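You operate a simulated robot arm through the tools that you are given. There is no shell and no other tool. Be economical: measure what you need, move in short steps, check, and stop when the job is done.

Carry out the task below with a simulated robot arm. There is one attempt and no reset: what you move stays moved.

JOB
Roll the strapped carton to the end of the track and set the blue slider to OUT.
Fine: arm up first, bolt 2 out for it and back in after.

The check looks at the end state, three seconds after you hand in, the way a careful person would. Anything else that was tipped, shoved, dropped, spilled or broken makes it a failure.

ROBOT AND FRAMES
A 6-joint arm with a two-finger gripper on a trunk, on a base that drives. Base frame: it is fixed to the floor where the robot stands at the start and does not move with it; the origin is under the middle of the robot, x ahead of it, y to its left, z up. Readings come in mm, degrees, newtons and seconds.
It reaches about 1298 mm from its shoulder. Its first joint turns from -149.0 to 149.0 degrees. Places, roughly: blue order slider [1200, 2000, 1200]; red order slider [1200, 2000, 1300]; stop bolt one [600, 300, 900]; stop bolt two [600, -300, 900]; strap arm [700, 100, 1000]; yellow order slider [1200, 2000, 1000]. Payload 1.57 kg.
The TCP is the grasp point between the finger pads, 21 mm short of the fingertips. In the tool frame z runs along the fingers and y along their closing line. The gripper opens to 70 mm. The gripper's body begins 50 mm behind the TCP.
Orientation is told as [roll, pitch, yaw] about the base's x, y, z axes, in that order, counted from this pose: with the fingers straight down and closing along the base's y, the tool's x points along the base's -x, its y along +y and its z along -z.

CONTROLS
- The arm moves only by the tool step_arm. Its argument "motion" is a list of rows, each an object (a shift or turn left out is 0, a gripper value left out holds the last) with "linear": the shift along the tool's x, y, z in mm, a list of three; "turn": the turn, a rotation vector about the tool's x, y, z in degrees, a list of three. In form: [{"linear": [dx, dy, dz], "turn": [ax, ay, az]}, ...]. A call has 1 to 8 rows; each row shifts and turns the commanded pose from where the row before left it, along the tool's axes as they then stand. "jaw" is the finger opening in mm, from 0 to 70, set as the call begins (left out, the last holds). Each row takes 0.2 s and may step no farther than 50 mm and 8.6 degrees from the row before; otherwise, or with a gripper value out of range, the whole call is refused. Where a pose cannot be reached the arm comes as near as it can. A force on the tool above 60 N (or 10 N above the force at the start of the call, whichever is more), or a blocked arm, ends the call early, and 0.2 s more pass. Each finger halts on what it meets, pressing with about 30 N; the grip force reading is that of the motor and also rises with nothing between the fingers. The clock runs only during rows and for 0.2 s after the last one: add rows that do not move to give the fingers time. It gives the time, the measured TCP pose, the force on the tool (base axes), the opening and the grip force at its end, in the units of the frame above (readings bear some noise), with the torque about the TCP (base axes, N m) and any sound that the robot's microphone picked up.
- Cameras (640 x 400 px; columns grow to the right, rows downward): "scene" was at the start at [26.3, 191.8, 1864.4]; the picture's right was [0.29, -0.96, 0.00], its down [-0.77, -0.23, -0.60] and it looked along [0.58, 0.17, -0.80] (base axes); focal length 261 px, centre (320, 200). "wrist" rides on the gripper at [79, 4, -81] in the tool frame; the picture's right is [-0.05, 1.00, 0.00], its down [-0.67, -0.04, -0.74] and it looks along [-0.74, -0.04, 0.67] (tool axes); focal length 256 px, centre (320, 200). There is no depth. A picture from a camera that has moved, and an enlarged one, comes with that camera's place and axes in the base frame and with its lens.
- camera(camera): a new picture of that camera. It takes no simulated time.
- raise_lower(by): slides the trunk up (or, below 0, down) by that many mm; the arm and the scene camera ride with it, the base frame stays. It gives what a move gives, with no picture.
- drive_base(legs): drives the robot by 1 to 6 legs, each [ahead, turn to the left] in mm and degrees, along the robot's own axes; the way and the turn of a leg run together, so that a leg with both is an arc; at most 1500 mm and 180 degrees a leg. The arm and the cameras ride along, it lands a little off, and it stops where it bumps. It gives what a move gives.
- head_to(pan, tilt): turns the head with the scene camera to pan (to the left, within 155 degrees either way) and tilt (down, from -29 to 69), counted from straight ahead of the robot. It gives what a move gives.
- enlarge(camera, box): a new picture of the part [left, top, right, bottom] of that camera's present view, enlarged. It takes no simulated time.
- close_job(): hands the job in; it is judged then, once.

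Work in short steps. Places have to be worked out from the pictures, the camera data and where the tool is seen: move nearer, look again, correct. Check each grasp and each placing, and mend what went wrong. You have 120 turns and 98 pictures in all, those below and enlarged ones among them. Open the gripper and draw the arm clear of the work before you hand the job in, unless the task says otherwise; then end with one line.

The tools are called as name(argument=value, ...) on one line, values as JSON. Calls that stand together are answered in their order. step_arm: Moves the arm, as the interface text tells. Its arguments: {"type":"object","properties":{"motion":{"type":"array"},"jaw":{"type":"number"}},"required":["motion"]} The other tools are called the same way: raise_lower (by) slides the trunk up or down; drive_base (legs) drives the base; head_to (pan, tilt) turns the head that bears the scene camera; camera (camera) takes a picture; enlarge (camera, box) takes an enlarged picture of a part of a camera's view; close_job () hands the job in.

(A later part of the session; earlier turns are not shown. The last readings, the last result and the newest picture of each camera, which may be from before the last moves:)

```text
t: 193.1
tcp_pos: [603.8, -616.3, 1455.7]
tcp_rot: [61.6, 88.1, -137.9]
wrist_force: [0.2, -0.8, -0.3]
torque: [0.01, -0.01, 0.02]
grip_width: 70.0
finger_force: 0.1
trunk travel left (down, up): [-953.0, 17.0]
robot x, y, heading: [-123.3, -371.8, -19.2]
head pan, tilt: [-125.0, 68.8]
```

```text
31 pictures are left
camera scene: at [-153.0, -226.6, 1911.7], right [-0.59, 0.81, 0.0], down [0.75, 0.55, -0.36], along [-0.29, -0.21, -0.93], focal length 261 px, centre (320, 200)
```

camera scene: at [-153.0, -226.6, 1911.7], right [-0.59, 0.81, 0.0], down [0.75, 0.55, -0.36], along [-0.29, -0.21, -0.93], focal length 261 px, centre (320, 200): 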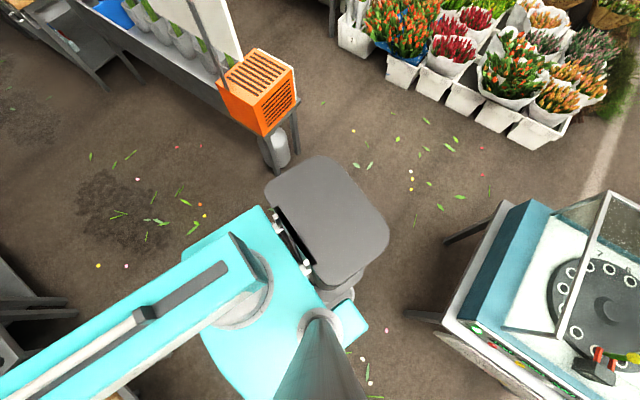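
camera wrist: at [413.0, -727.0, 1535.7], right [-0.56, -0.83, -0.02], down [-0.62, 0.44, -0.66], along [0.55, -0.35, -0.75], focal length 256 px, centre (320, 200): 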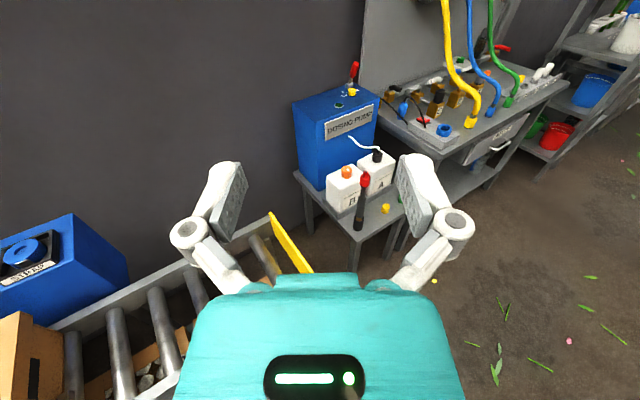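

I can't see any contact. I try a small turn by itself to see how it behaves.

drive_base(legs=[[0, 6]])

drive_base(legs=[[100, 0]])

drive_base(legs=[[0, 14]])

```text
t: 194.2
tcp_pos: [627.6, -537.2, 1453.8]
tcp_rot: [60.6, 88.1, -132.6]
wrist_force: [-0.1, -0.1, 0.3]
torque: [0.0, 0.02, 0.03]
grip_width: 70.0
finger_force: 0.1
trunk travel left (down, up): [-953.0, 17.0]
robot x, y, heading: [-121.3, -370.1, -13.3]
head pan, tilt: [-125.0, 68.8]
```

```text
t: 195.4
tcp_pos: [726.5, -561.3, 1454.1]
tcp_rot: [59.8, 88.2, -133.6]
wrist_force: [0.7, 0.1, -0.2]
torque: [-0.01, -0.05, -0.01]
grip_width: 69.9
finger_force: 0.1
trunk travel left (down, up): [-953.0, 17.0]
robot x, y, heading: [-23.0, -394.7, -13.5]
head pan, tilt: [-125.0, 68.8]
```

```text
t: 196.8
tcp_pos: [742.1, -416.6, 1455.5]
tcp_rot: [61.4, 88.1, -121.0]
wrist_force: [0.2, -1.0, 0.6]
torque: [0.01, 0.01, -0.02]
grip_width: 70.0
finger_force: 0.2
trunk travel left (down, up): [-953.0, 17.0]
robot x, y, heading: [-25.7, -398.1, -4.4]
head pan, tilt: [-125.0, 68.8]
stopped in leg 1: the robot was blocked; the commanded pose is now the measured one
```

Turned to −4.4°. Before backing up I look straight behind and down on both sides.

head_to(pan=155, tilt=69)

camera(camera="scene")

head_to(pan=-90, tilt=60)

camera(camera="scene")

```text
t: 200.6
tcp_pos: [742.2, -416.1, 1453.5]
tcp_rot: [60.8, 88.1, -121.5]
wrist_force: [0.4, -0.4, 0.1]
torque: [0.0, 0.02, -0.02]
grip_width: 69.8
finger_force: 0.0
trunk travel left (down, up): [-953.0, 17.0]
robot x, y, heading: [-21.5, -391.8, -4.7]
head pan, tilt: [154.7, 68.8]
```

```text
30 pictures are left
camera scene: at [-103.6, -196.0, 1911.7], right [0.5, 0.87, 0.0], down [0.81, -0.46, -0.36], along [-0.31, 0.18, -0.93], focal length 261 px, centre (320, 200)
```

scene: 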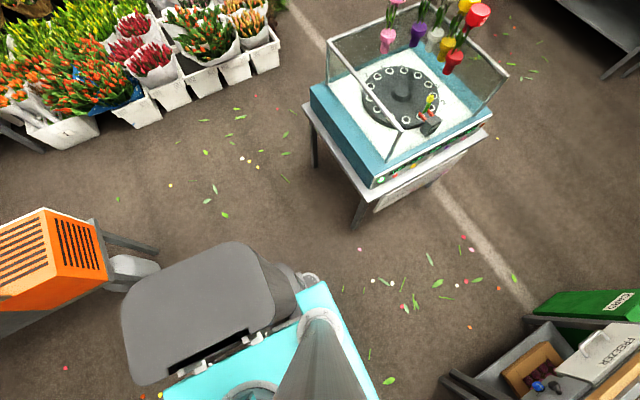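

```text
t: 204.1
tcp_pos: [740.5, -416.8, 1455.6]
tcp_rot: [61.0, 88.2, -121.4]
wrist_force: [-0.4, 0.5, 0.3]
torque: [0.01, 0.01, 0.02]
grip_width: 70.2
finger_force: 0.0
trunk travel left (down, up): [-953.0, 17.0]
robot x, y, heading: [-20.8, -394.1, -4.6]
head pan, tilt: [-90.0, 60.0]
```

```text
29 pictures are left
camera scene: at [-60.3, -290.3, 1921.1], right [-1.0, 0.08, 0.0], down [0.07, 0.86, -0.5], along [-0.04, -0.5, -0.87], focal length 261 px, centre (320, 200)
```

scene: 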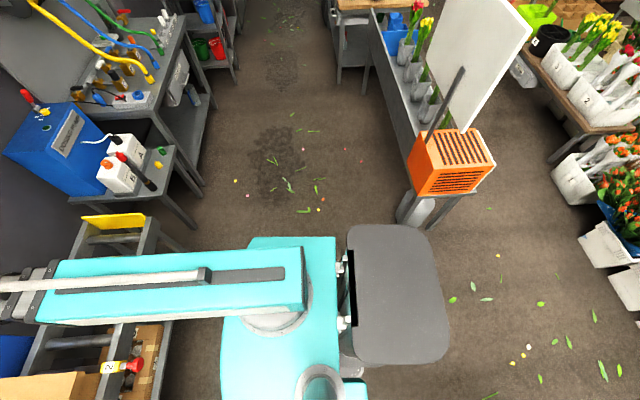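

The tail box behind the base is close to the end of the crate table on the right rear. I'll swing right a bit, back up on a slant (which moves me left, away from it), then straighten.

drive_base(legs=[[0, -15], [-200, 0], [0, 19]])

camera(camera="wrist")

```text
t: 205.6
tcp_pos: [718.7, -583.0, 1454.6]
tcp_rot: [61.5, 88.4, -133.5]
wrist_force: [-0.2, 0.9, 0.6]
torque: [0.02, 0.0, 0.03]
grip_width: 70.0
finger_force: 0.0
trunk travel left (down, up): [-953.0, 17.0]
robot x, y, heading: [-22.8, -393.1, -14.6]
head pan, tilt: [-90.0, 60.0]
stopped in leg 1: the robot was blocked; the commanded pose is now the measured one
```

```text
28 pictures are left
camera wrist: at [641.9, -565.7, 1535.7], right [-0.26, -0.97, -0.03], down [-0.72, 0.21, -0.66], along [0.64, -0.15, -0.75], focal length 256 px, centre (320, 200)
```

wrist: 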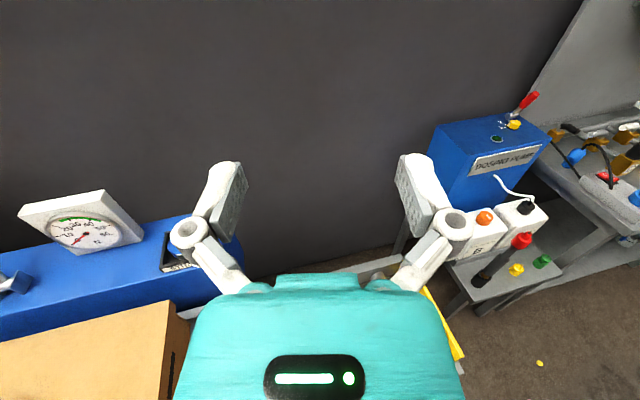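

It stopped early again, but progress is possible in pieces. I back up now at this heading.

drive_base(legs=[[-190, 0]])

drive_base(legs=[[0, 8]])

drive_base(legs=[[0, 7]])

```text
t: 207.3
tcp_pos: [534.9, -535.8, 1455.8]
tcp_rot: [63.0, 88.3, -132.3]
wrist_force: [-0.1, -0.3, -0.2]
torque: [0.0, 0.0, 0.02]
grip_width: 70.0
finger_force: 0.0
trunk travel left (down, up): [-953.0, 17.0]
robot x, y, heading: [-202.6, -345.2, -15.0]
head pan, tilt: [-90.0, 60.0]
```

```text
t: 208.8
tcp_pos: [555.6, -427.4, 1455.3]
tcp_rot: [62.5, 88.1, -124.5]
wrist_force: [-0.5, -0.2, 0.2]
torque: [-0.01, 0.02, 0.0]
grip_width: 69.9
finger_force: 0.0
trunk travel left (down, up): [-953.0, 17.0]
robot x, y, heading: [-209.0, -349.1, -7.9]
head pan, tilt: [-90.0, 60.0]
stopped in leg 1: the robot was blocked; the commanded pose is now the measured one
```

```text
t: 209.9
tcp_pos: [561.4, -335.5, 1453.5]
tcp_rot: [60.6, 88.2, -119.4]
wrist_force: [0.4, 0.2, 0.7]
torque: [0.0, -0.05, 0.02]
grip_width: 70.1
finger_force: 0.1
trunk travel left (down, up): [-953.0, 17.0]
robot x, y, heading: [-207.1, -351.6, -1.2]
head pan, tilt: [-90.0, 60.0]
```

Now well placed: robot (−207, −351), heading −1°. I square the tool, retract, and lower to about z 1000 to look at bolt 2.

step_arm(motion=[{"turn": [6, 0, 0]}, {"linear": [0, -15, -20]}, {"linear": [0, -15, -20]}, {}])

raise_lower(by=-450)

camera(camera="wrist")

```text
t: 210.9
tcp_pos: [516.4, -309.9, 1454.8]
tcp_rot: [59.2, 88.3, -114.7]
wrist_force: [0.0, 1.0, -0.4]
torque: [-0.01, 0.0, 0.0]
grip_width: 70.0
finger_force: 0.1
trunk travel left (down, up): [-953.0, 17.0]
robot x, y, heading: [-202.7, -353.6, -1.5]
head pan, tilt: [-90.0, 60.0]
```

```text
refused: -450 is not a number from -400 to 400
```

```text
27 pictures are left
camera wrist: at [438.2, -321.3, 1535.6], right [0.11, -0.99, -0.03], down [-0.75, -0.06, -0.66], along [0.65, 0.09, -0.76], focal length 256 px, centre (320, 200)
```

wrist: 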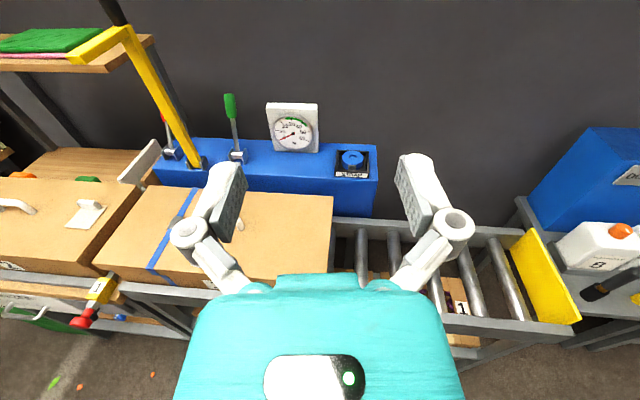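

The yaw correction went the wrong way (now +6°); I undo it and lower 400.

step_arm(motion=[{"turn": [-6, 0, 0]}, {}])

raise_lower(by=-400)

camera(camera="wrist")

```text
t: 211.5
tcp_pos: [517.2, -309.3, 1455.8]
tcp_rot: [89.9, 88.5, -86.6]
wrist_force: [0.1, -0.7, 0.0]
torque: [0.04, 0.0, 0.01]
grip_width: 70.0
finger_force: 0.1
out of reach, approached as far as the arm can: row 1
trunk travel left (down, up): [-953.0, 17.0]
robot x, y, heading: [-207.0, -346.1, -1.2]
head pan, tilt: [-90.0, 60.0]
```

```text
t: 215.3
tcp_pos: [517.4, -309.6, 1057.1]
tcp_rot: [89.6, 88.5, -87.0]
wrist_force: [0.1, 0.0, 0.2]
torque: [-0.02, 0.02, 0.05]
grip_width: 69.9
finger_force: 0.0
trunk travel left (down, up): [-553.0, 417.0]
robot x, y, heading: [-207.1, -349.3, -1.2]
head pan, tilt: [-90.0, 60.0]
```

```text
26 pictures are left
camera wrist: at [437.0, -317.5, 1137.3], right [0.06, -1.0, -0.03], down [-0.74, -0.03, -0.67], along [0.66, 0.06, -0.74], focal length 256 px, centre (320, 200)
```

wrist: 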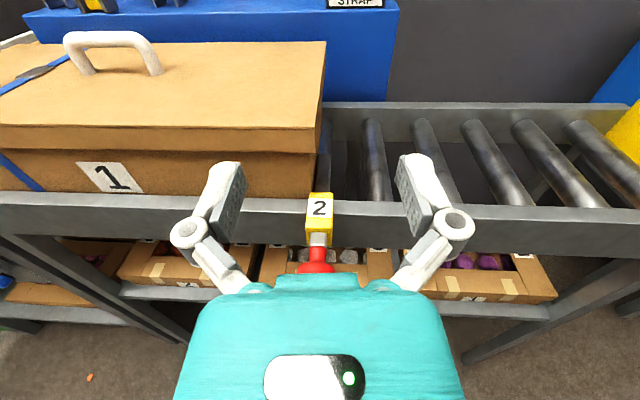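

Knob 2 is around (563–575, −298, 870). I align y and lower to z 870 in front of it.

step_arm(motion=[{"linear": [0, -11, -3]}, {}])

raise_lower(by=-165)

camera(camera="wrist")

```text
t: 215.9
tcp_pos: [516.3, -298.3, 1057.1]
tcp_rot: [92.4, 88.5, -83.9]
wrist_force: [0.2, -0.4, 0.0]
torque: [-0.03, 0.01, -0.02]
grip_width: 69.9
finger_force: 0.0
out of reach, approached as far as the arm can: row 1
trunk travel left (down, up): [-553.0, 417.0]
robot x, y, heading: [-208.1, -348.9, -1.4]
head pan, tilt: [-90.0, 60.0]
```

```text
t: 217.8
tcp_pos: [516.0, -298.5, 891.7]
tcp_rot: [92.5, 88.5, -83.8]
wrist_force: [-0.6, 0.4, -0.8]
torque: [-0.01, 0.01, 0.0]
grip_width: 70.0
finger_force: 0.1
trunk travel left (down, up): [-388.0, 582.0]
robot x, y, heading: [-204.4, -351.7, -1.2]
head pan, tilt: [-90.0, 60.0]
```

```text
25 pictures are left
camera wrist: at [435.8, -306.1, 972.4], right [0.06, -1.0, -0.03], down [-0.74, -0.03, -0.67], along [0.67, 0.06, -0.74], focal length 256 px, centre (320, 200)
```

wrist: 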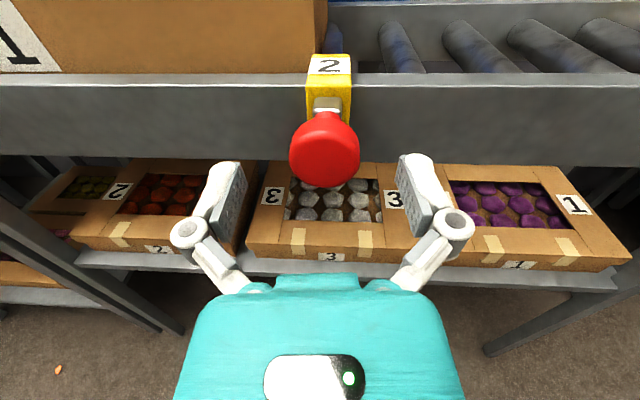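

Knob (≈40 mm wide) is centred at y −298, z≈878. I lower 14 mm, advance and close on it.

raise_lower(by=-14)

step_arm(motion=[{"linear": [0, 0, 15]}, {"linear": [0, 0, 15]}, {"linear": [0, 0, 14]}, {}])

camera(camera="wrist")

```text
t: 218.4
tcp_pos: [515.5, -299.6, 879.0]
tcp_rot: [92.6, 88.5, -83.8]
wrist_force: [-0.3, 0.3, 0.3]
torque: [0.01, 0.02, 0.02]
grip_width: 70.1
finger_force: 0.1
trunk travel left (down, up): [-374.0, 596.0]
robot x, y, heading: [-207.4, -349.8, -1.5]
head pan, tilt: [-90.0, 60.0]
```

```text
t: 219.4
tcp_pos: [560.2, -294.8, 879.5]
tcp_rot: [94.6, 88.5, -81.7]
wrist_force: [-0.1, -1.1, 0.0]
torque: [-0.01, -0.02, 0.0]
grip_width: 70.0
finger_force: 0.1
trunk travel left (down, up): [-374.0, 596.0]
robot x, y, heading: [-206.4, -352.2, -1.2]
head pan, tilt: [-90.0, 60.0]
```

```text
24 pictures are left
camera wrist: at [479.6, -303.2, 958.5], right [0.06, -1.0, -0.03], down [-0.74, -0.03, -0.67], along [0.67, 0.06, -0.74], focal length 256 px, centre (320, 200)
```

wrist: 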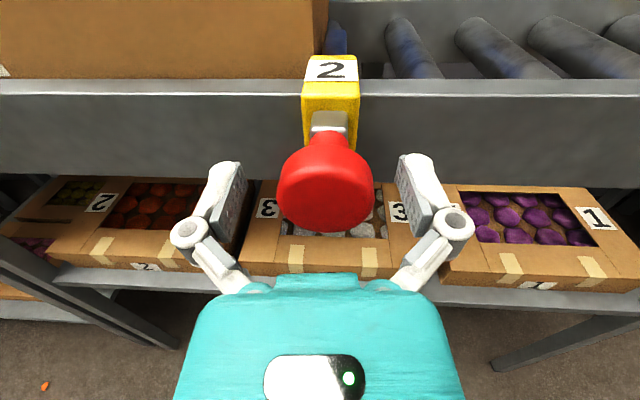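

Triangulated: knob (575, −298, 868), about 47 mm wide. I lower 11 mm, advance 14 mm, and close.

raise_lower(by=-11)

step_arm(motion=[{"linear": [0, 3, 8]}, {"linear": [0, 0, 7]}, {}])

step_arm(motion=[{}, {}, {}, {}, {}], jaw=25)

camera(camera="wrist")

```text
t: 220.0
tcp_pos: [559.4, -294.2, 868.8]
tcp_rot: [94.7, 88.6, -81.6]
wrist_force: [0.6, -0.9, 0.2]
torque: [0.01, -0.03, 0.0]
grip_width: 70.0
finger_force: 0.1
trunk travel left (down, up): [-363.0, 607.0]
robot x, y, heading: [-208.5, -350.6, -1.6]
head pan, tilt: [-90.0, 60.0]
```

```text
t: 220.8
tcp_pos: [575.7, -297.1, 867.4]
tcp_rot: [96.1, 88.5, -80.4]
wrist_force: [-0.9, -0.4, -0.6]
torque: [0.01, 0.03, 0.01]
grip_width: 70.1
finger_force: 0.0
trunk travel left (down, up): [-363.0, 607.0]
robot x, y, heading: [-207.6, -352.0, -1.2]
head pan, tilt: [-90.0, 60.0]
```

```text
t: 222.0
tcp_pos: [573.8, -296.4, 868.4]
tcp_rot: [96.2, 88.5, -80.2]
wrist_force: [-5.1, -3.2, -6.2]
torque: [0.05, -0.39, 0.33]
grip_width: 40.1
finger_force: 31.7
trunk travel left (down, up): [-363.0, 607.0]
robot x, y, heading: [-206.5, -351.7, -1.4]
head pan, tilt: [-90.0, 60.0]
```

```text
23 pictures are left
camera wrist: at [494.6, -305.3, 947.5], right [0.06, -1.0, -0.03], down [-0.74, -0.03, -0.67], along [0.67, 0.06, -0.74], focal length 256 px, centre (320, 200)
```

wrist: 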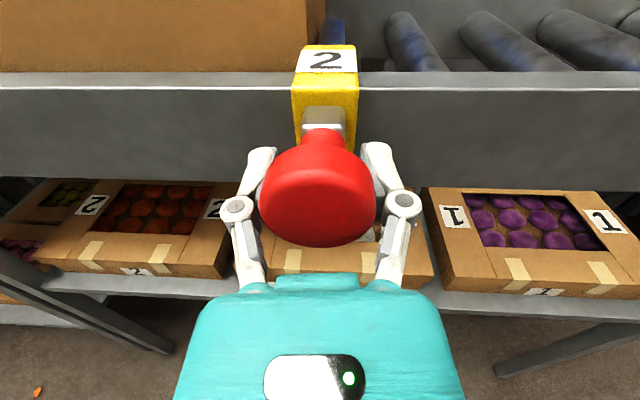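

Gripped (40 mm). I pull the bolt out in −x, in small steps.

step_arm(motion=[{"linear": [0, -0.6, -8]}, {"linear": [0, -0.6, -8]}, {}])

step_arm(motion=[{"linear": [0, -0.6, -8]}, {"linear": [0, -0.6, -8]}, {"linear": [0, -0.6, -8]}, {}])

camera(camera="wrist")

```text
t: 222.8
tcp_pos: [559.2, -296.4, 869.3]
tcp_rot: [94.8, 88.5, -81.6]
wrist_force: [-0.8, -7.2, 0.3]
torque: [-0.22, 0.22, 0.28]
grip_width: 40.3
finger_force: 32.2
trunk travel left (down, up): [-363.0, 607.0]
robot x, y, heading: [-205.9, -352.0, -1.6]
head pan, tilt: [-90.0, 60.0]
```

```text
t: 223.8
tcp_pos: [534.9, -299.0, 867.6]
tcp_rot: [94.0, 88.4, -82.3]
wrist_force: [-2.0, -7.0, 2.0]
torque: [0.31, -0.12, 0.26]
grip_width: 40.4
finger_force: 32.2
trunk travel left (down, up): [-363.0, 607.0]
robot x, y, heading: [-205.5, -350.8, -1.5]
head pan, tilt: [-90.0, 60.0]
```

```text
22 pictures are left
camera wrist: at [453.7, -305.4, 947.5], right [0.06, -1.0, -0.03], down [-0.74, -0.03, -0.67], along [0.67, 0.06, -0.74], focal length 256 px, centre (320, 200)
```

wrist: 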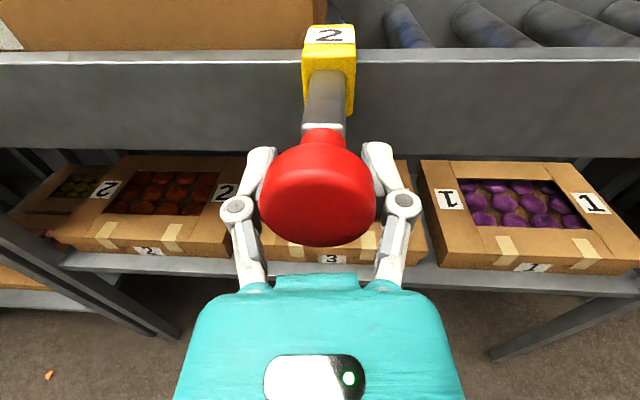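

The bolt slides out freely (39 mm). I pull further to find its outer stop.

step_arm(motion=[{"linear": [0, -0.5, -8]}, {"linear": [0, -0.5, -8]}, {"linear": [0, -0.5, -6]}, {}])

camera(camera="wrist")

```text
t: 224.8
tcp_pos: [515.6, -297.7, 867.1]
tcp_rot: [94.5, 88.6, -81.9]
wrist_force: [0.9, 0.0, 1.2]
torque: [0.05, 0.37, 0.3]
grip_width: 40.0
finger_force: 31.8
trunk travel left (down, up): [-363.0, 607.0]
robot x, y, heading: [-209.2, -350.6, -1.3]
head pan, tilt: [-90.0, 60.0]
```

```text
21 pictures are left
camera wrist: at [435.5, -305.3, 947.4], right [0.06, -1.0, -0.03], down [-0.74, -0.03, -0.67], along [0.67, 0.06, -0.74], focal length 256 px, centre (320, 200)
```

wrist: 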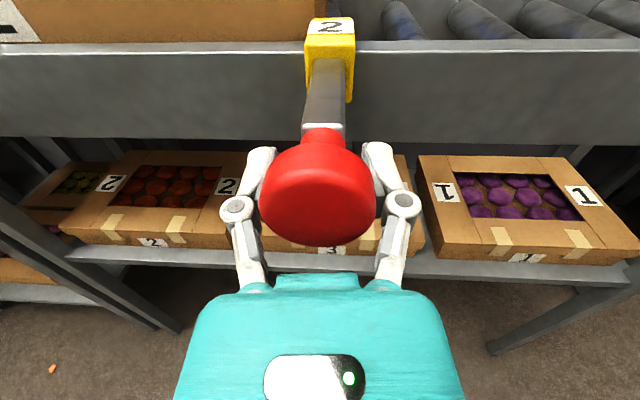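

Out by about 58 mm. I release, and raise to look over the rail whether the bolt tip has cleared the track.

step_arm(motion=[{}, {}, {}, {}], jaw=70)

drive_base(legs=[[-45, 0]])

raise_lower(by=330)

enlarge(camera="wrist", box=[160, 30, 480, 230])

```text
t: 225.8
tcp_pos: [517.4, -297.4, 867.0]
tcp_rot: [94.3, 88.5, -82.0]
wrist_force: [0.4, -0.6, 0.0]
torque: [-0.01, -0.01, -0.02]
grip_width: 70.0
finger_force: 0.1
trunk travel left (down, up): [-363.0, 607.0]
robot x, y, heading: [-209.0, -351.5, -1.3]
head pan, tilt: [-90.0, 60.0]
```

```text
t: 226.8
tcp_pos: [468.3, -295.8, 866.8]
tcp_rot: [94.2, 88.5, -82.2]
wrist_force: [-0.6, -0.6, -0.1]
torque: [-0.02, -0.02, -0.03]
grip_width: 69.9
finger_force: 0.0
trunk travel left (down, up): [-363.0, 607.0]
robot x, y, heading: [-251.6, -347.6, -1.4]
head pan, tilt: [-90.0, 60.0]
```

```text
t: 230.0
tcp_pos: [467.8, -295.4, 1198.2]
tcp_rot: [94.3, 88.5, -81.9]
wrist_force: [0.3, 0.5, -0.1]
torque: [-0.02, 0.02, 0.03]
grip_width: 70.0
finger_force: 0.0
trunk travel left (down, up): [-693.0, 277.0]
robot x, y, heading: [-252.8, -347.7, -1.5]
head pan, tilt: [-90.0, 60.0]
```

```text
2.00 times, centred on (320, 130) of wrist
camera zoom: at [388.6, -303.8, 1277.4], right [0.06, -1.0, -0.03], down [-0.74, -0.03, -0.67], along [0.67, 0.06, -0.74], focal length 512 px, centre (320, 340)
```

zoom: 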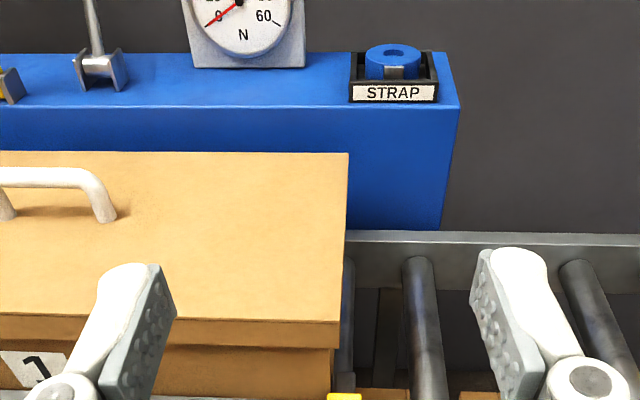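

No bolt tip is seen in the roller lane. I'll push the carton by its lid handle (near x 812, y +41…−69, lid z≈980) with closed fingers pointing down. First I raise and turn the tool down.

raise_lower(by=90)

step_arm(motion=[{"turn": [0, -8.6, 0]}, {"turn": [0, -8.6, 0]}, {"turn": [0, -8.6, 0]}, {"turn": [0, -8.6, 0]}, {"turn": [0, -8.6, 0]}, {"turn": [0, -8.6, 0]}, {"turn": [0, -8.6, 0]}, {"turn": [0, -8.6, 0]}], jaw=0)

step_arm(motion=[{"turn": [0, -8.6, 0]}, {"turn": [0, -8.6, 0]}, {}])

drive_base(legs=[[130, 0]])

head_to(pan=15, tilt=45)

camera(camera="scene")

```text
t: 231.3
tcp_pos: [468.8, -295.5, 1287.8]
tcp_rot: [94.2, 88.5, -82.0]
wrist_force: [0.2, -0.2, 0.7]
torque: [0.02, -0.01, 0.01]
grip_width: 69.9
finger_force: 0.0
trunk travel left (down, up): [-783.0, 187.0]
robot x, y, heading: [-252.3, -348.5, -1.4]
head pan, tilt: [-90.0, 60.0]
```

```text
t: 233.1
tcp_pos: [466.4, -271.5, 1121.4]
tcp_rot: [1.9, 27.2, -177.9]
wrist_force: [0.0, 0.7, 0.2]
torque: [-0.01, 0.01, -0.02]
grip_width: 0.0
finger_force: 28.5
out of reach, approached as far as the arm can: row 1, 2, 3, 4, 5, 6, 7, 8
trunk travel left (down, up): [-783.0, 187.0]
robot x, y, heading: [-255.1, -347.0, -1.2]
head pan, tilt: [-90.0, 60.0]
```

```text
t: 233.9
tcp_pos: [463.0, -258.0, 1104.2]
tcp_rot: [1.6, 10.0, -178.4]
wrist_force: [0.2, -0.6, 0.3]
torque: [-0.03, 0.04, 0.0]
grip_width: 0.0
finger_force: 28.8
out of reach, approached as far as the arm can: row 1, 2
trunk travel left (down, up): [-783.0, 187.0]
robot x, y, heading: [-252.8, -350.8, -1.5]
head pan, tilt: [-90.0, 60.0]
```

```text
t: 235.3
tcp_pos: [594.8, -260.7, 1104.0]
tcp_rot: [1.7, 10.1, -178.4]
wrist_force: [0.3, 0.4, -1.1]
torque: [-0.01, -0.01, 0.02]
grip_width: 0.0
finger_force: 28.3
trunk travel left (down, up): [-783.0, 187.0]
robot x, y, heading: [-123.4, -352.2, -1.4]
head pan, tilt: [-90.0, 60.0]
```

```text
t: 237.1
tcp_pos: [594.5, -260.2, 1105.3]
tcp_rot: [1.7, 10.1, -178.5]
wrist_force: [0.2, -0.9, 0.6]
torque: [-0.03, 0.02, 0.01]
grip_width: 0.0
finger_force: 28.8
trunk travel left (down, up): [-783.0, 187.0]
robot x, y, heading: [-123.4, -349.7, -1.1]
head pan, tilt: [15.0, 45.0]
```

```text
19 pictures are left
camera scene: at [-82.6, -161.6, 1770.5], right [0.23, -0.97, 0.0], down [-0.69, -0.17, -0.71], along [0.69, 0.17, -0.71], focal length 261 px, centre (320, 200)
```

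scene: 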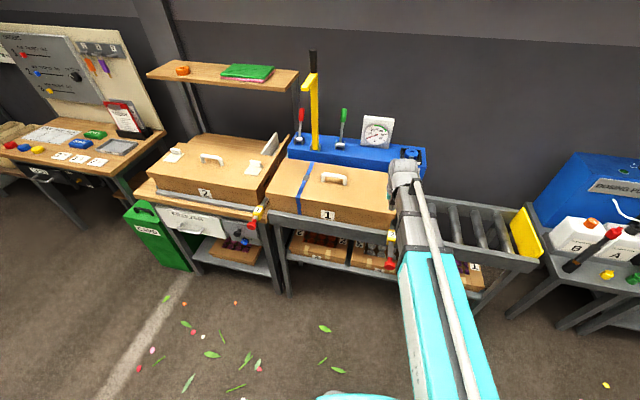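

The handle runs from about y +57 to −66 at x 805. I move the closed fingers to its left side (805, 90), well above the lid.

step_arm(motion=[{"turn": [0, -8.6, 0]}, {"linear": [23.3, -38.7, 0]}, {"linear": [23.3, -38.7, 0]}, {"linear": [23.3, -38.7, 0]}, {"linear": [23.3, -38.7, 0]}, {"linear": [23.3, -38.7, 0]}])

step_arm(motion=[{"linear": [23.3, -38.7, 0]}, {"linear": [23.3, -38.7, 0]}, {"linear": [23.3, -38.7, 0]}, {"linear": [23.3, -38.7, 0]}, {}])

enlarge(camera="scene", box=[240, 110, 440, 235])

```text
t: 238.5
tcp_pos: [708.4, -63.3, 1100.8]
tcp_rot: [1.8, 1.5, -178.7]
wrist_force: [-0.1, 0.6, -0.9]
torque: [-0.03, 0.02, 0.02]
grip_width: 0.0
finger_force: 28.1
out of reach, approached as far as the arm can: row 1, 3, 6
trunk travel left (down, up): [-783.0, 187.0]
robot x, y, heading: [-120.2, -349.3, -1.5]
head pan, tilt: [15.0, 45.0]
```

```text
t: 239.7
tcp_pos: [794.9, 93.6, 1101.0]
tcp_rot: [1.7, 1.5, -178.6]
wrist_force: [-0.1, 0.9, -0.5]
torque: [0.02, 0.0, 0.04]
grip_width: 0.0
finger_force: 28.9
trunk travel left (down, up): [-783.0, 187.0]
robot x, y, heading: [-122.3, -349.7, -1.6]
head pan, tilt: [15.0, 45.0]
```

```text
3.20 times, centred on (340, 172) of scene
camera zoom: at [-82.8, -161.5, 1770.5], right [0.24, -0.97, 0.0], down [-0.69, -0.17, -0.71], along [0.69, 0.17, -0.71], focal length 835 px, centre (256, 288)
```

zoom: 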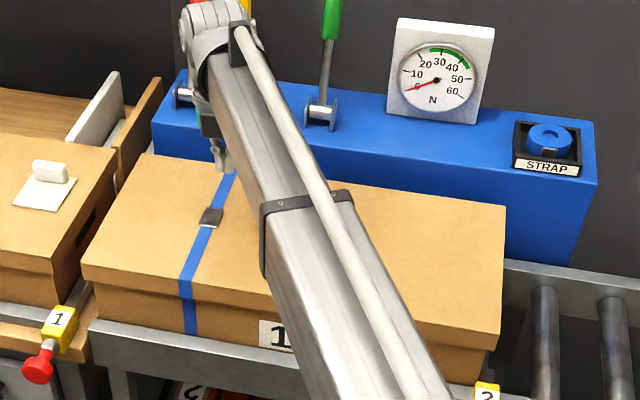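

Fingers are beside the strap. I check with the wrist camera before lowering.

camera(camera="wrist")

```text
17 pictures are left
camera wrist: at [872.1, 92.8, 1185.2], right [-0.03, -1.0, 0.03], down [-0.69, 0.04, 0.73], along [-0.73, 0.0, -0.69], focal length 256 px, centre (320, 200)
```

wrist: 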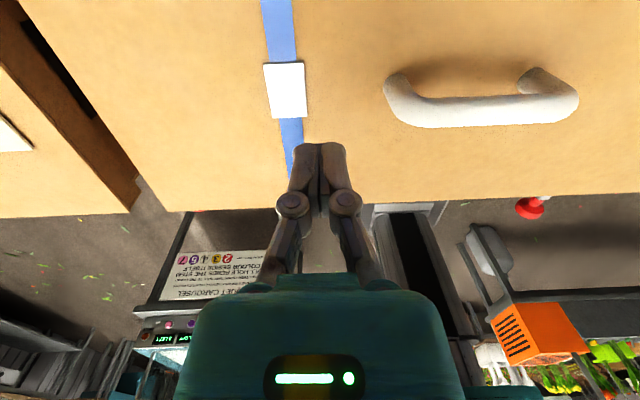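

The handle's left post is at about (793, 40) and the strap at y 117, with my fingers between. I shift 8 mm toward the handle and lower 84 mm.

step_arm(motion=[{"linear": [0, 9, 0]}, {}])

raise_lower(by=-84)

step_arm(motion=[{"linear": [0, 12, 0]}, {"linear": [0, 12, 0]}, {"linear": [0, 10, 0]}, {}])

camera(camera="wrist")

```text
t: 240.3
tcp_pos: [795.0, 85.5, 1102.0]
tcp_rot: [1.8, 1.5, -178.8]
wrist_force: [-0.2, 0.0, -0.4]
torque: [-0.01, 0.04, -0.03]
grip_width: 0.0
finger_force: 29.1
trunk travel left (down, up): [-783.0, 187.0]
robot x, y, heading: [-116.1, -350.6, -1.6]
head pan, tilt: [15.0, 45.0]
```

```text
t: 241.5
tcp_pos: [793.5, 85.6, 1018.5]
tcp_rot: [1.7, 1.5, -178.7]
wrist_force: [-0.3, -0.4, 0.9]
torque: [-0.01, -0.02, 0.01]
grip_width: 0.0
finger_force: 29.3
trunk travel left (down, up): [-699.0, 271.0]
robot x, y, heading: [-124.0, -351.9, -1.6]
head pan, tilt: [15.0, 45.0]
```

```text
t: 242.5
tcp_pos: [795.4, 52.4, 1016.8]
tcp_rot: [1.7, 1.4, -178.6]
wrist_force: [0.7, 10.8, 2.5]
torque: [0.18, -0.02, -0.1]
grip_width: 0.0
finger_force: 28.4
trunk travel left (down, up): [-699.0, 271.0]
robot x, y, heading: [-121.2, -353.1, -1.4]
head pan, tilt: [15.0, 45.0]
```

```text
16 pictures are left
camera wrist: at [873.5, 51.6, 1101.0], right [-0.03, -1.0, 0.03], down [-0.69, 0.04, 0.73], along [-0.73, 0.0, -0.69], focal length 256 px, centre (320, 200)
```

wrist: 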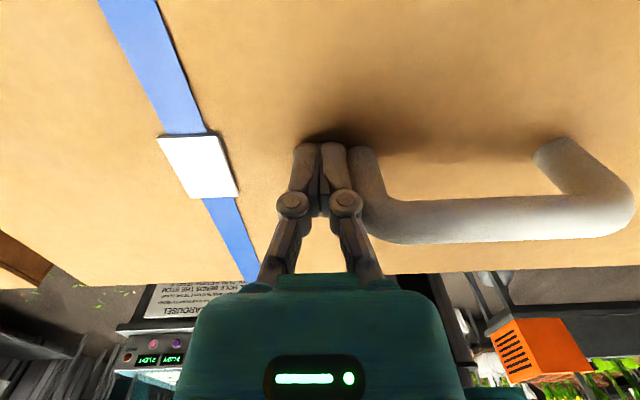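

Fingers touch the handle post (11 N). I push the carton along −y steadily.

step_arm(motion=[{"linear": [0, 12, 0]}, {"linear": [0, 15, 0]}, {"linear": [0, 15, 0]}, {"linear": [0, 15, 0]}, {}])

step_arm(motion=[{"linear": [0, 15, 0]}, {"linear": [0, 18, 0]}, {"linear": [0, 18, 0]}, {"linear": [0, 18, 0]}, {"linear": [0, 18, 0]}, {}])

camera(camera="wrist")

```text
t: 243.0
tcp_pos: [796.0, 51.7, 1016.9]
tcp_rot: [0.6, 1.8, -178.2]
wrist_force: [3.2, 19.3, 6.9]
torque: [0.07, 0.19, -0.03]
grip_width: 0.0
finger_force: 28.6
out of reach, approached as far as the arm can: row 1
trunk travel left (down, up): [-699.0, 271.0]
robot x, y, heading: [-120.1, -351.6, -1.3]
head pan, tilt: [15.0, 45.0]
stopped in row 2: the force on the tool passed its limit at 70 N (the readings are from after the stop); the commanded pose is now the measured one
```

```text
t: 243.4
tcp_pos: [796.6, 52.4, 1016.3]
tcp_rot: [-0.2, 2.0, -177.8]
wrist_force: [0.6, 17.9, 5.3]
torque: [-0.1, 0.19, -0.02]
grip_width: 0.1
finger_force: 28.9
trunk travel left (down, up): [-699.0, 271.0]
robot x, y, heading: [-119.1, -350.3, -1.4]
head pan, tilt: [15.0, 45.0]
stopped in row 1: the force on the tool passed its limit at 70 N (the readings are from after the stop); the commanded pose is now the measured one
```

```text
15 pictures are left
camera wrist: at [874.2, 48.9, 1101.2], right [-0.01, -1.0, -0.01], down [-0.69, 0.01, 0.72], along [-0.72, 0.01, -0.69], focal length 256 px, centre (320, 200)
```

wrist: 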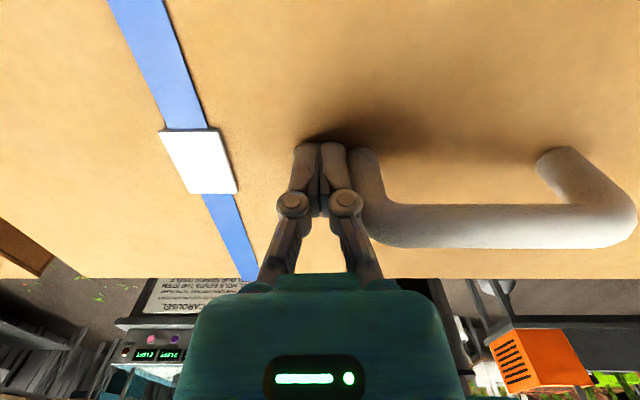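

The carton doesn't move at 70 N, so maybe bolt 2 still blocks it. I look at the bolt.

enlarge(camera="scene", box=[340, 170, 460, 290])

```text
3.33 times, centred on (400, 230) of scene
camera zoom: at [-83.1, -159.6, 1686.2], right [0.24, -0.97, 0.0], down [-0.69, -0.17, -0.71], along [0.69, 0.17, -0.71], focal length 870 px, centre (53, 100)
```

zoom: 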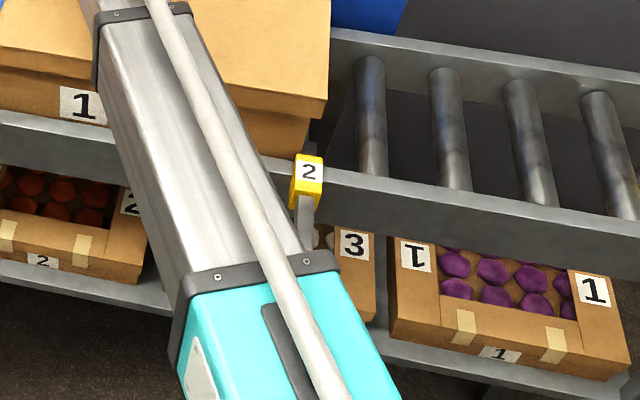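

The shaft is out, but a dark stub still seems to sit inside the rail, so the bolt needs more travel. I go back, this time gripping the knob from above and pulling with the base.

raise_lower(by=95)

step_arm(motion=[{"linear": [-23, 43.7, 0]}, {"linear": [-23, 43.7, 0]}, {"linear": [-23, 43.7, 0]}, {"linear": [-23, 43.7, 0]}, {"linear": [-23, 43.7, 0]}, {"linear": [-23, 43.7, 0]}, {"linear": [-23, 43.7, 0]}, {"linear": [-23, 43.7, 0]}], jaw=70)

drive_base(legs=[[-95, 0]])

camera(camera="wrist")

```text
t: 244.7
tcp_pos: [797.9, 46.8, 1111.8]
tcp_rot: [0.0, 2.0, -177.9]
wrist_force: [-0.3, -0.1, -0.1]
torque: [-0.02, -0.01, 0.0]
grip_width: 0.0
finger_force: 28.5
trunk travel left (down, up): [-794.0, 176.0]
robot x, y, heading: [-118.1, -351.9, -1.3]
head pan, tilt: [15.0, 45.0]
```

```text
t: 246.5
tcp_pos: [621.1, -262.6, 1113.7]
tcp_rot: [0.4, 2.0, -179.8]
wrist_force: [0.0, -0.4, -0.3]
torque: [-0.01, -0.05, -0.01]
grip_width: 70.0
finger_force: 0.0
out of reach, approached as far as the arm can: row 2, 7, 8
trunk travel left (down, up): [-794.0, 176.0]
robot x, y, heading: [-121.5, -350.3, -1.5]
head pan, tilt: [15.0, 45.0]
```

```text
t: 247.7
tcp_pos: [525.0, -258.3, 1113.9]
tcp_rot: [0.4, 1.9, -179.7]
wrist_force: [-0.5, -0.1, 0.6]
torque: [0.01, 0.02, -0.01]
grip_width: 70.0
finger_force: 0.1
trunk travel left (down, up): [-794.0, 176.0]
robot x, y, heading: [-214.0, -350.6, -1.3]
head pan, tilt: [15.0, 45.0]
```

```text
13 pictures are left
camera wrist: at [603.6, -262.6, 1197.1], right [-0.05, -1.0, 0.01], down [-0.69, 0.04, 0.72], along [-0.72, 0.03, -0.69], focal length 256 px, centre (320, 200)
```

wrist: 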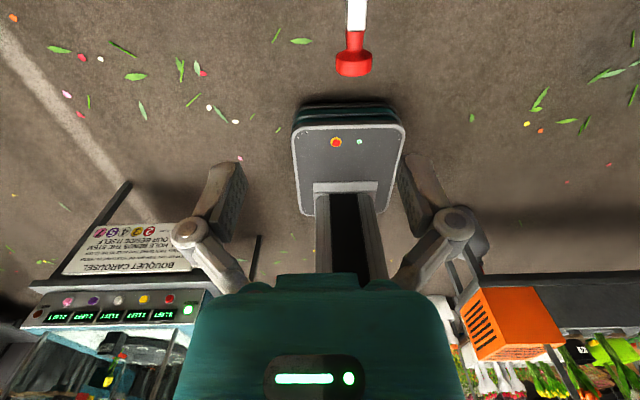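

The knob is at about (505, −300). I shift over it, back up 15 mm, lower to z 868 and check the grip by force.

step_arm(motion=[{"linear": [0, 21, 0]}, {"linear": [0, 21, 0]}, {}])

drive_base(legs=[[-16, 0]])

raise_lower(by=-170)

camera(camera="wrist")

```text
t: 248.5
tcp_pos: [524.4, -273.0, 1112.8]
tcp_rot: [0.8, 2.1, 179.3]
wrist_force: [0.6, 1.1, -0.1]
torque: [0.03, 0.01, -0.05]
grip_width: 70.1
finger_force: 0.0
out of reach, approached as far as the arm can: row 1, 2
trunk travel left (down, up): [-794.0, 176.0]
robot x, y, heading: [-218.9, -348.8, -1.1]
head pan, tilt: [15.0, 45.0]
```

```text
t: 249.3
tcp_pos: [506.3, -272.0, 1113.8]
tcp_rot: [0.7, 2.1, 179.2]
wrist_force: [-0.5, 0.6, 0.4]
torque: [0.01, -0.02, 0.0]
grip_width: 70.2
finger_force: 0.0
trunk travel left (down, up): [-794.0, 176.0]
robot x, y, heading: [-230.4, -352.7, -1.2]
head pan, tilt: [15.0, 45.0]
```

```text
t: 251.2
tcp_pos: [508.1, -271.4, 941.8]
tcp_rot: [0.7, 2.1, 179.2]
wrist_force: [0.4, 0.3, 0.4]
torque: [0.0, 0.0, 0.0]
grip_width: 70.1
finger_force: 0.0
trunk travel left (down, up): [-624.0, 346.0]
robot x, y, heading: [-233.4, -350.3, -1.3]
head pan, tilt: [15.0, 45.0]
```

```text
12 pictures are left
camera wrist: at [584.7, -277.1, 1026.9], right [-0.07, -1.0, 0.01], down [-0.69, 0.05, 0.72], along [-0.72, 0.04, -0.69], focal length 256 px, centre (320, 200)
```

wrist: 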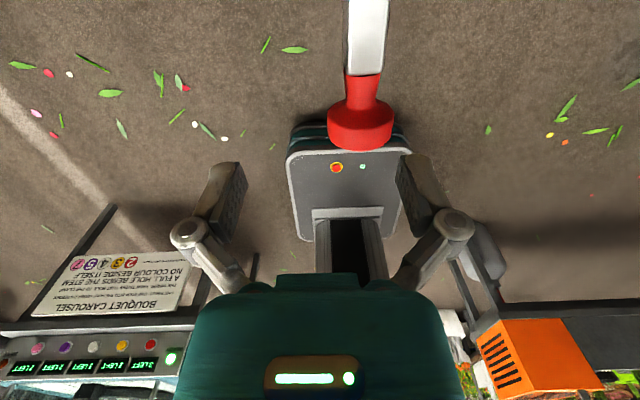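

The knob's head is at x≈492 with its neck at x≈515, y −301. The arm is at its side limit, so I turn the base right by 2.3° with a small forward move, then lower.

drive_base(legs=[[6, -2.3]])

raise_lower(by=-40)

camera(camera="wrist")

```text
t: 252.1
tcp_pos: [514.3, -302.4, 942.6]
tcp_rot: [0.8, 2.1, 176.8]
wrist_force: [-0.1, 0.1, 0.5]
torque: [-0.02, 0.02, 0.02]
grip_width: 70.1
finger_force: 0.0
trunk travel left (down, up): [-624.0, 346.0]
robot x, y, heading: [-223.9, -348.3, -3.4]
head pan, tilt: [15.0, 45.0]
```

```text
t: 252.9
tcp_pos: [516.8, -302.4, 902.5]
tcp_rot: [0.8, 2.1, 176.6]
wrist_force: [1.3, 0.1, -0.3]
torque: [0.0, -0.01, -0.01]
grip_width: 70.0
finger_force: 0.1
trunk travel left (down, up): [-584.0, 386.0]
robot x, y, heading: [-229.2, -348.4, -3.6]
head pan, tilt: [15.0, 45.0]
```

```text
11 pictures are left
camera wrist: at [592.8, -311.2, 986.9], right [-0.11, -0.99, 0.01], down [-0.69, 0.09, 0.72], along [-0.72, 0.07, -0.69], focal length 256 px, centre (320, 200)
```

wrist: 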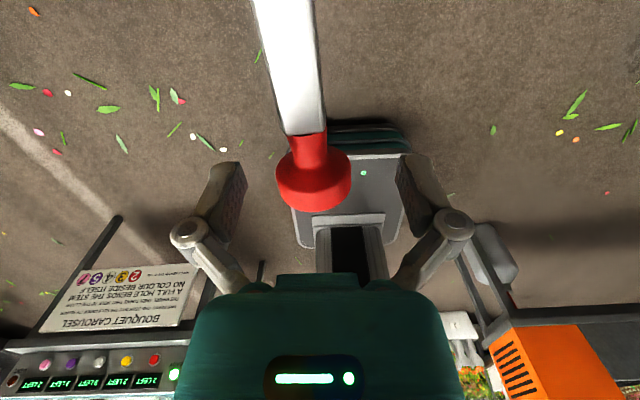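

The knob is between the fingers. I lower 34, close, and pull back with the base in small amounts.

raise_lower(by=-33)

step_arm(motion=[{}, {}, {}, {}, {}, {}, {}], jaw=10)

drive_base(legs=[[-22, 0]])

drive_base(legs=[[-12, 0]])

```text
t: 253.7
tcp_pos: [516.2, -301.8, 868.7]
tcp_rot: [0.8, 2.1, 176.7]
wrist_force: [0.2, 0.3, 0.1]
torque: [-0.01, -0.01, -0.01]
grip_width: 70.1
finger_force: 0.0
trunk travel left (down, up): [-551.0, 419.0]
robot x, y, heading: [-226.4, -345.7, -3.5]
head pan, tilt: [15.0, 45.0]
```

```text
t: 255.3
tcp_pos: [516.0, -300.3, 870.2]
tcp_rot: [0.7, 2.1, 176.7]
wrist_force: [2.2, 23.5, 3.0]
torque: [-0.17, -0.19, 0.05]
grip_width: 26.0
finger_force: 11.8
trunk travel left (down, up): [-551.0, 419.0]
robot x, y, heading: [-226.5, -350.8, -3.4]
head pan, tilt: [15.0, 45.0]
```

```text
t: 256.1
tcp_pos: [494.2, -300.2, 869.5]
tcp_rot: [0.8, 2.1, 176.7]
wrist_force: [1.7, 19.3, 2.3]
torque: [-0.14, 0.16, 0.09]
grip_width: 23.7
finger_force: 10.2
trunk travel left (down, up): [-551.0, 419.0]
robot x, y, heading: [-250.4, -347.1, -3.3]
head pan, tilt: [15.0, 45.0]
```

```text
t: 256.9
tcp_pos: [481.9, -298.7, 870.2]
tcp_rot: [0.6, 2.1, 176.8]
wrist_force: [1.6, 16.6, 3.1]
torque: [-0.11, 0.51, 0.83]
grip_width: 20.7
finger_force: 32.2
trunk travel left (down, up): [-551.0, 419.0]
robot x, y, heading: [-263.1, -346.9, -3.4]
head pan, tilt: [15.0, 45.0]
```

Gripping the neck and moved back 34 mm. I look at the bolt.

camera(camera="wrist")

enlarge(camera="scene", box=[330, 120, 450, 240])

```text
10 pictures are left
camera wrist: at [558.6, -306.9, 953.9], right [-0.11, -0.99, 0.01], down [-0.69, 0.08, 0.72], along [-0.72, 0.07, -0.69], focal length 256 px, centre (320, 200)
```

wrist: 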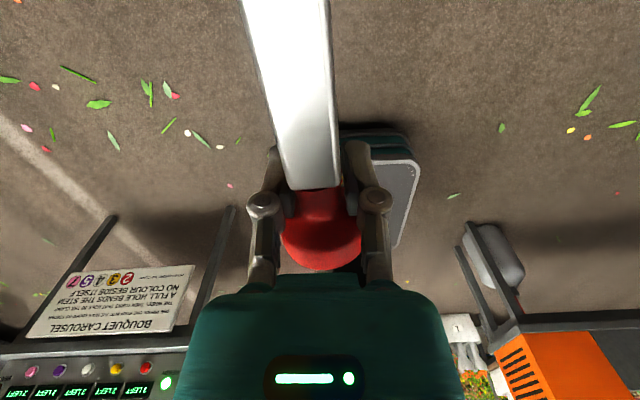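

```text
3.33 times, centred on (390, 180) of scene
camera zoom: at [-216.2, -155.2, 1538.4], right [0.2, -0.98, 0.0], down [-0.69, -0.14, -0.71], along [0.69, 0.14, -0.71], focal length 870 px, centre (87, 267)
```

zoom: 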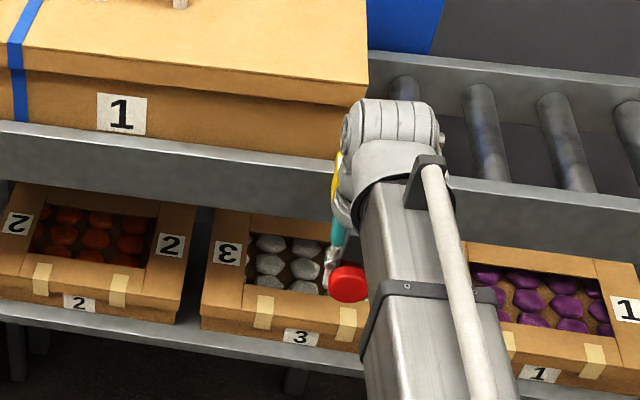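

The bolt has come out considerably further (about 90 mm in all). I release, raise, and go back to push the carton.

step_arm(motion=[{}, {}, {}, {}], jaw=70)

raise_lower(by=245)

drive_base(legs=[[145, 2.2]])

```text
t: 257.9
tcp_pos: [481.6, -299.6, 869.3]
tcp_rot: [0.6, 2.0, 176.8]
wrist_force: [0.7, -0.3, 0.5]
torque: [0.01, -0.05, 0.0]
grip_width: 70.2
finger_force: 0.2
trunk travel left (down, up): [-551.0, 419.0]
robot x, y, heading: [-258.9, -345.6, -3.2]
head pan, tilt: [15.0, 45.0]
```

```text
t: 260.4
tcp_pos: [482.2, -299.4, 1112.6]
tcp_rot: [0.7, 2.1, 176.7]
wrist_force: [0.7, 0.3, 0.7]
torque: [-0.03, 0.01, 0.01]
grip_width: 70.2
finger_force: 0.0
trunk travel left (down, up): [-796.0, 174.0]
robot x, y, heading: [-260.2, -345.2, -3.2]
head pan, tilt: [15.0, 45.0]
```

```text
t: 261.9
tcp_pos: [626.7, -277.7, 1113.4]
tcp_rot: [0.6, 2.1, 178.9]
wrist_force: [0.9, 0.3, 0.8]
torque: [0.0, 0.01, -0.02]
grip_width: 70.1
finger_force: 0.1
trunk travel left (down, up): [-796.0, 174.0]
robot x, y, heading: [-116.2, -354.0, -0.8]
head pan, tilt: [15.0, 45.0]
```

Moving back beside the handle's left post with closed fingers.

step_arm(motion=[{"linear": [19, -40, 0]}, {"linear": [19, -40, 0]}, {"linear": [19, -40, 0]}, {"linear": [19, -40, 0]}, {"linear": [19, -40, 0]}], jaw=0)

step_arm(motion=[{"linear": [19, -40, 0]}, {"linear": [19, -40, 0]}, {"linear": [19, -40, 0]}, {"linear": [19, -40, 0]}, {}])

```text
t: 263.1
tcp_pos: [727.1, -78.6, 1115.0]
tcp_rot: [0.6, 1.9, 179.0]
wrist_force: [-0.3, 0.6, 0.6]
torque: [0.01, -0.01, 0.03]
grip_width: 0.0
finger_force: 28.4
trunk travel left (down, up): [-796.0, 174.0]
robot x, y, heading: [-114.1, -355.3, -1.0]
head pan, tilt: [15.0, 45.0]
```

```text
t: 264.3
tcp_pos: [804.6, 77.8, 1115.0]
tcp_rot: [0.5, 2.0, 178.9]
wrist_force: [0.3, 0.1, -0.8]
torque: [-0.01, 0.0, -0.03]
grip_width: 0.0
finger_force: 29.6
out of reach, approached as far as the arm can: row 2, 4
trunk travel left (down, up): [-796.0, 174.0]
robot x, y, heading: [-118.6, -353.4, -1.0]
head pan, tilt: [15.0, 45.0]
```

At (805, 78). I shift to (796, 84), lower 98 mm and push gently.

step_arm(motion=[{"linear": [-9, -6, 0]}, {}])

raise_lower(by=-98)

step_arm(motion=[{"linear": [0, 12, 0]}, {"linear": [0, 12, 0]}, {"linear": [0, 10, 0]}, {"linear": [0, 8, 0]}, {"linear": [0, 8, 0]}, {}])

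```text
t: 264.9
tcp_pos: [794.8, 85.2, 1115.0]
tcp_rot: [0.6, 2.0, 178.9]
wrist_force: [-0.5, 0.3, 0.1]
torque: [0.01, 0.0, 0.0]
grip_width: 0.0
finger_force: 28.9
trunk travel left (down, up): [-796.0, 174.0]
robot x, y, heading: [-114.5, -358.8, -1.0]
head pan, tilt: [15.0, 45.0]
```

```text
t: 266.2
tcp_pos: [795.9, 85.6, 1016.5]
tcp_rot: [0.6, 2.1, 179.0]
wrist_force: [-0.4, 0.3, 0.3]
torque: [-0.02, -0.01, -0.01]
grip_width: 0.0
finger_force: 28.5
trunk travel left (down, up): [-698.0, 272.0]
robot x, y, heading: [-117.4, -353.7, -0.9]
head pan, tilt: [15.0, 45.0]
```

```text
t: 267.6
tcp_pos: [795.1, 35.5, 1016.5]
tcp_rot: [0.5, 2.1, 178.9]
wrist_force: [-0.5, -0.9, 0.2]
torque: [0.03, -0.03, 0.01]
grip_width: 0.0
finger_force: 28.1
trunk travel left (down, up): [-698.0, 272.0]
robot x, y, heading: [-114.4, -355.0, -0.8]
head pan, tilt: [15.0, 45.0]
```

It rolls now. I continue pushing slowly.

step_arm(motion=[{"linear": [0, 14, 0]}, {"linear": [0, 14, 0]}, {"linear": [0, 14, 0]}, {"linear": [0, 14, 0]}, {"linear": [0, 14, 0]}, {"linear": [0, 14, 0]}, {"linear": [0, 14, 0]}, {}])

step_arm(motion=[{"linear": [0, 14, 0]}, {"linear": [0, 14, 0]}, {"linear": [0, 14, 0]}, {"linear": [0, 14, 0]}, {"linear": [0, 14, 0]}, {"linear": [0, 14, 0]}, {"linear": [0, 14, 0]}, {}])

camera(camera="scene")

```text
t: 269.4
tcp_pos: [790.9, -63.1, 1016.4]
tcp_rot: [0.6, 2.1, 178.9]
wrist_force: [-1.0, 0.5, -0.4]
torque: [0.05, -0.01, -0.03]
grip_width: 0.2
finger_force: 28.8
trunk travel left (down, up): [-698.0, 272.0]
robot x, y, heading: [-115.6, -353.5, -1.0]
head pan, tilt: [15.0, 45.0]
```

```text
t: 271.2
tcp_pos: [790.1, -158.7, 1016.1]
tcp_rot: [0.6, 2.1, 178.8]
wrist_force: [0.2, -0.2, 0.0]
torque: [0.0, 0.03, -0.01]
grip_width: 0.1
finger_force: 28.7
out of reach, approached as far as the arm can: row 7
trunk travel left (down, up): [-698.0, 272.0]
robot x, y, heading: [-116.4, -354.3, -1.3]
head pan, tilt: [15.0, 45.0]
```

```text
8 pictures are left
camera scene: at [-78.0, -163.9, 1685.5], right [0.24, -0.97, 0.0], down [-0.69, -0.17, -0.71], along [0.69, 0.17, -0.71], focal length 261 px, centre (320, 200)
```

scene: 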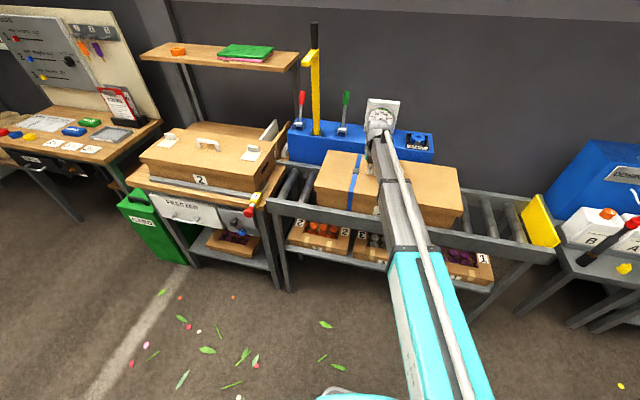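

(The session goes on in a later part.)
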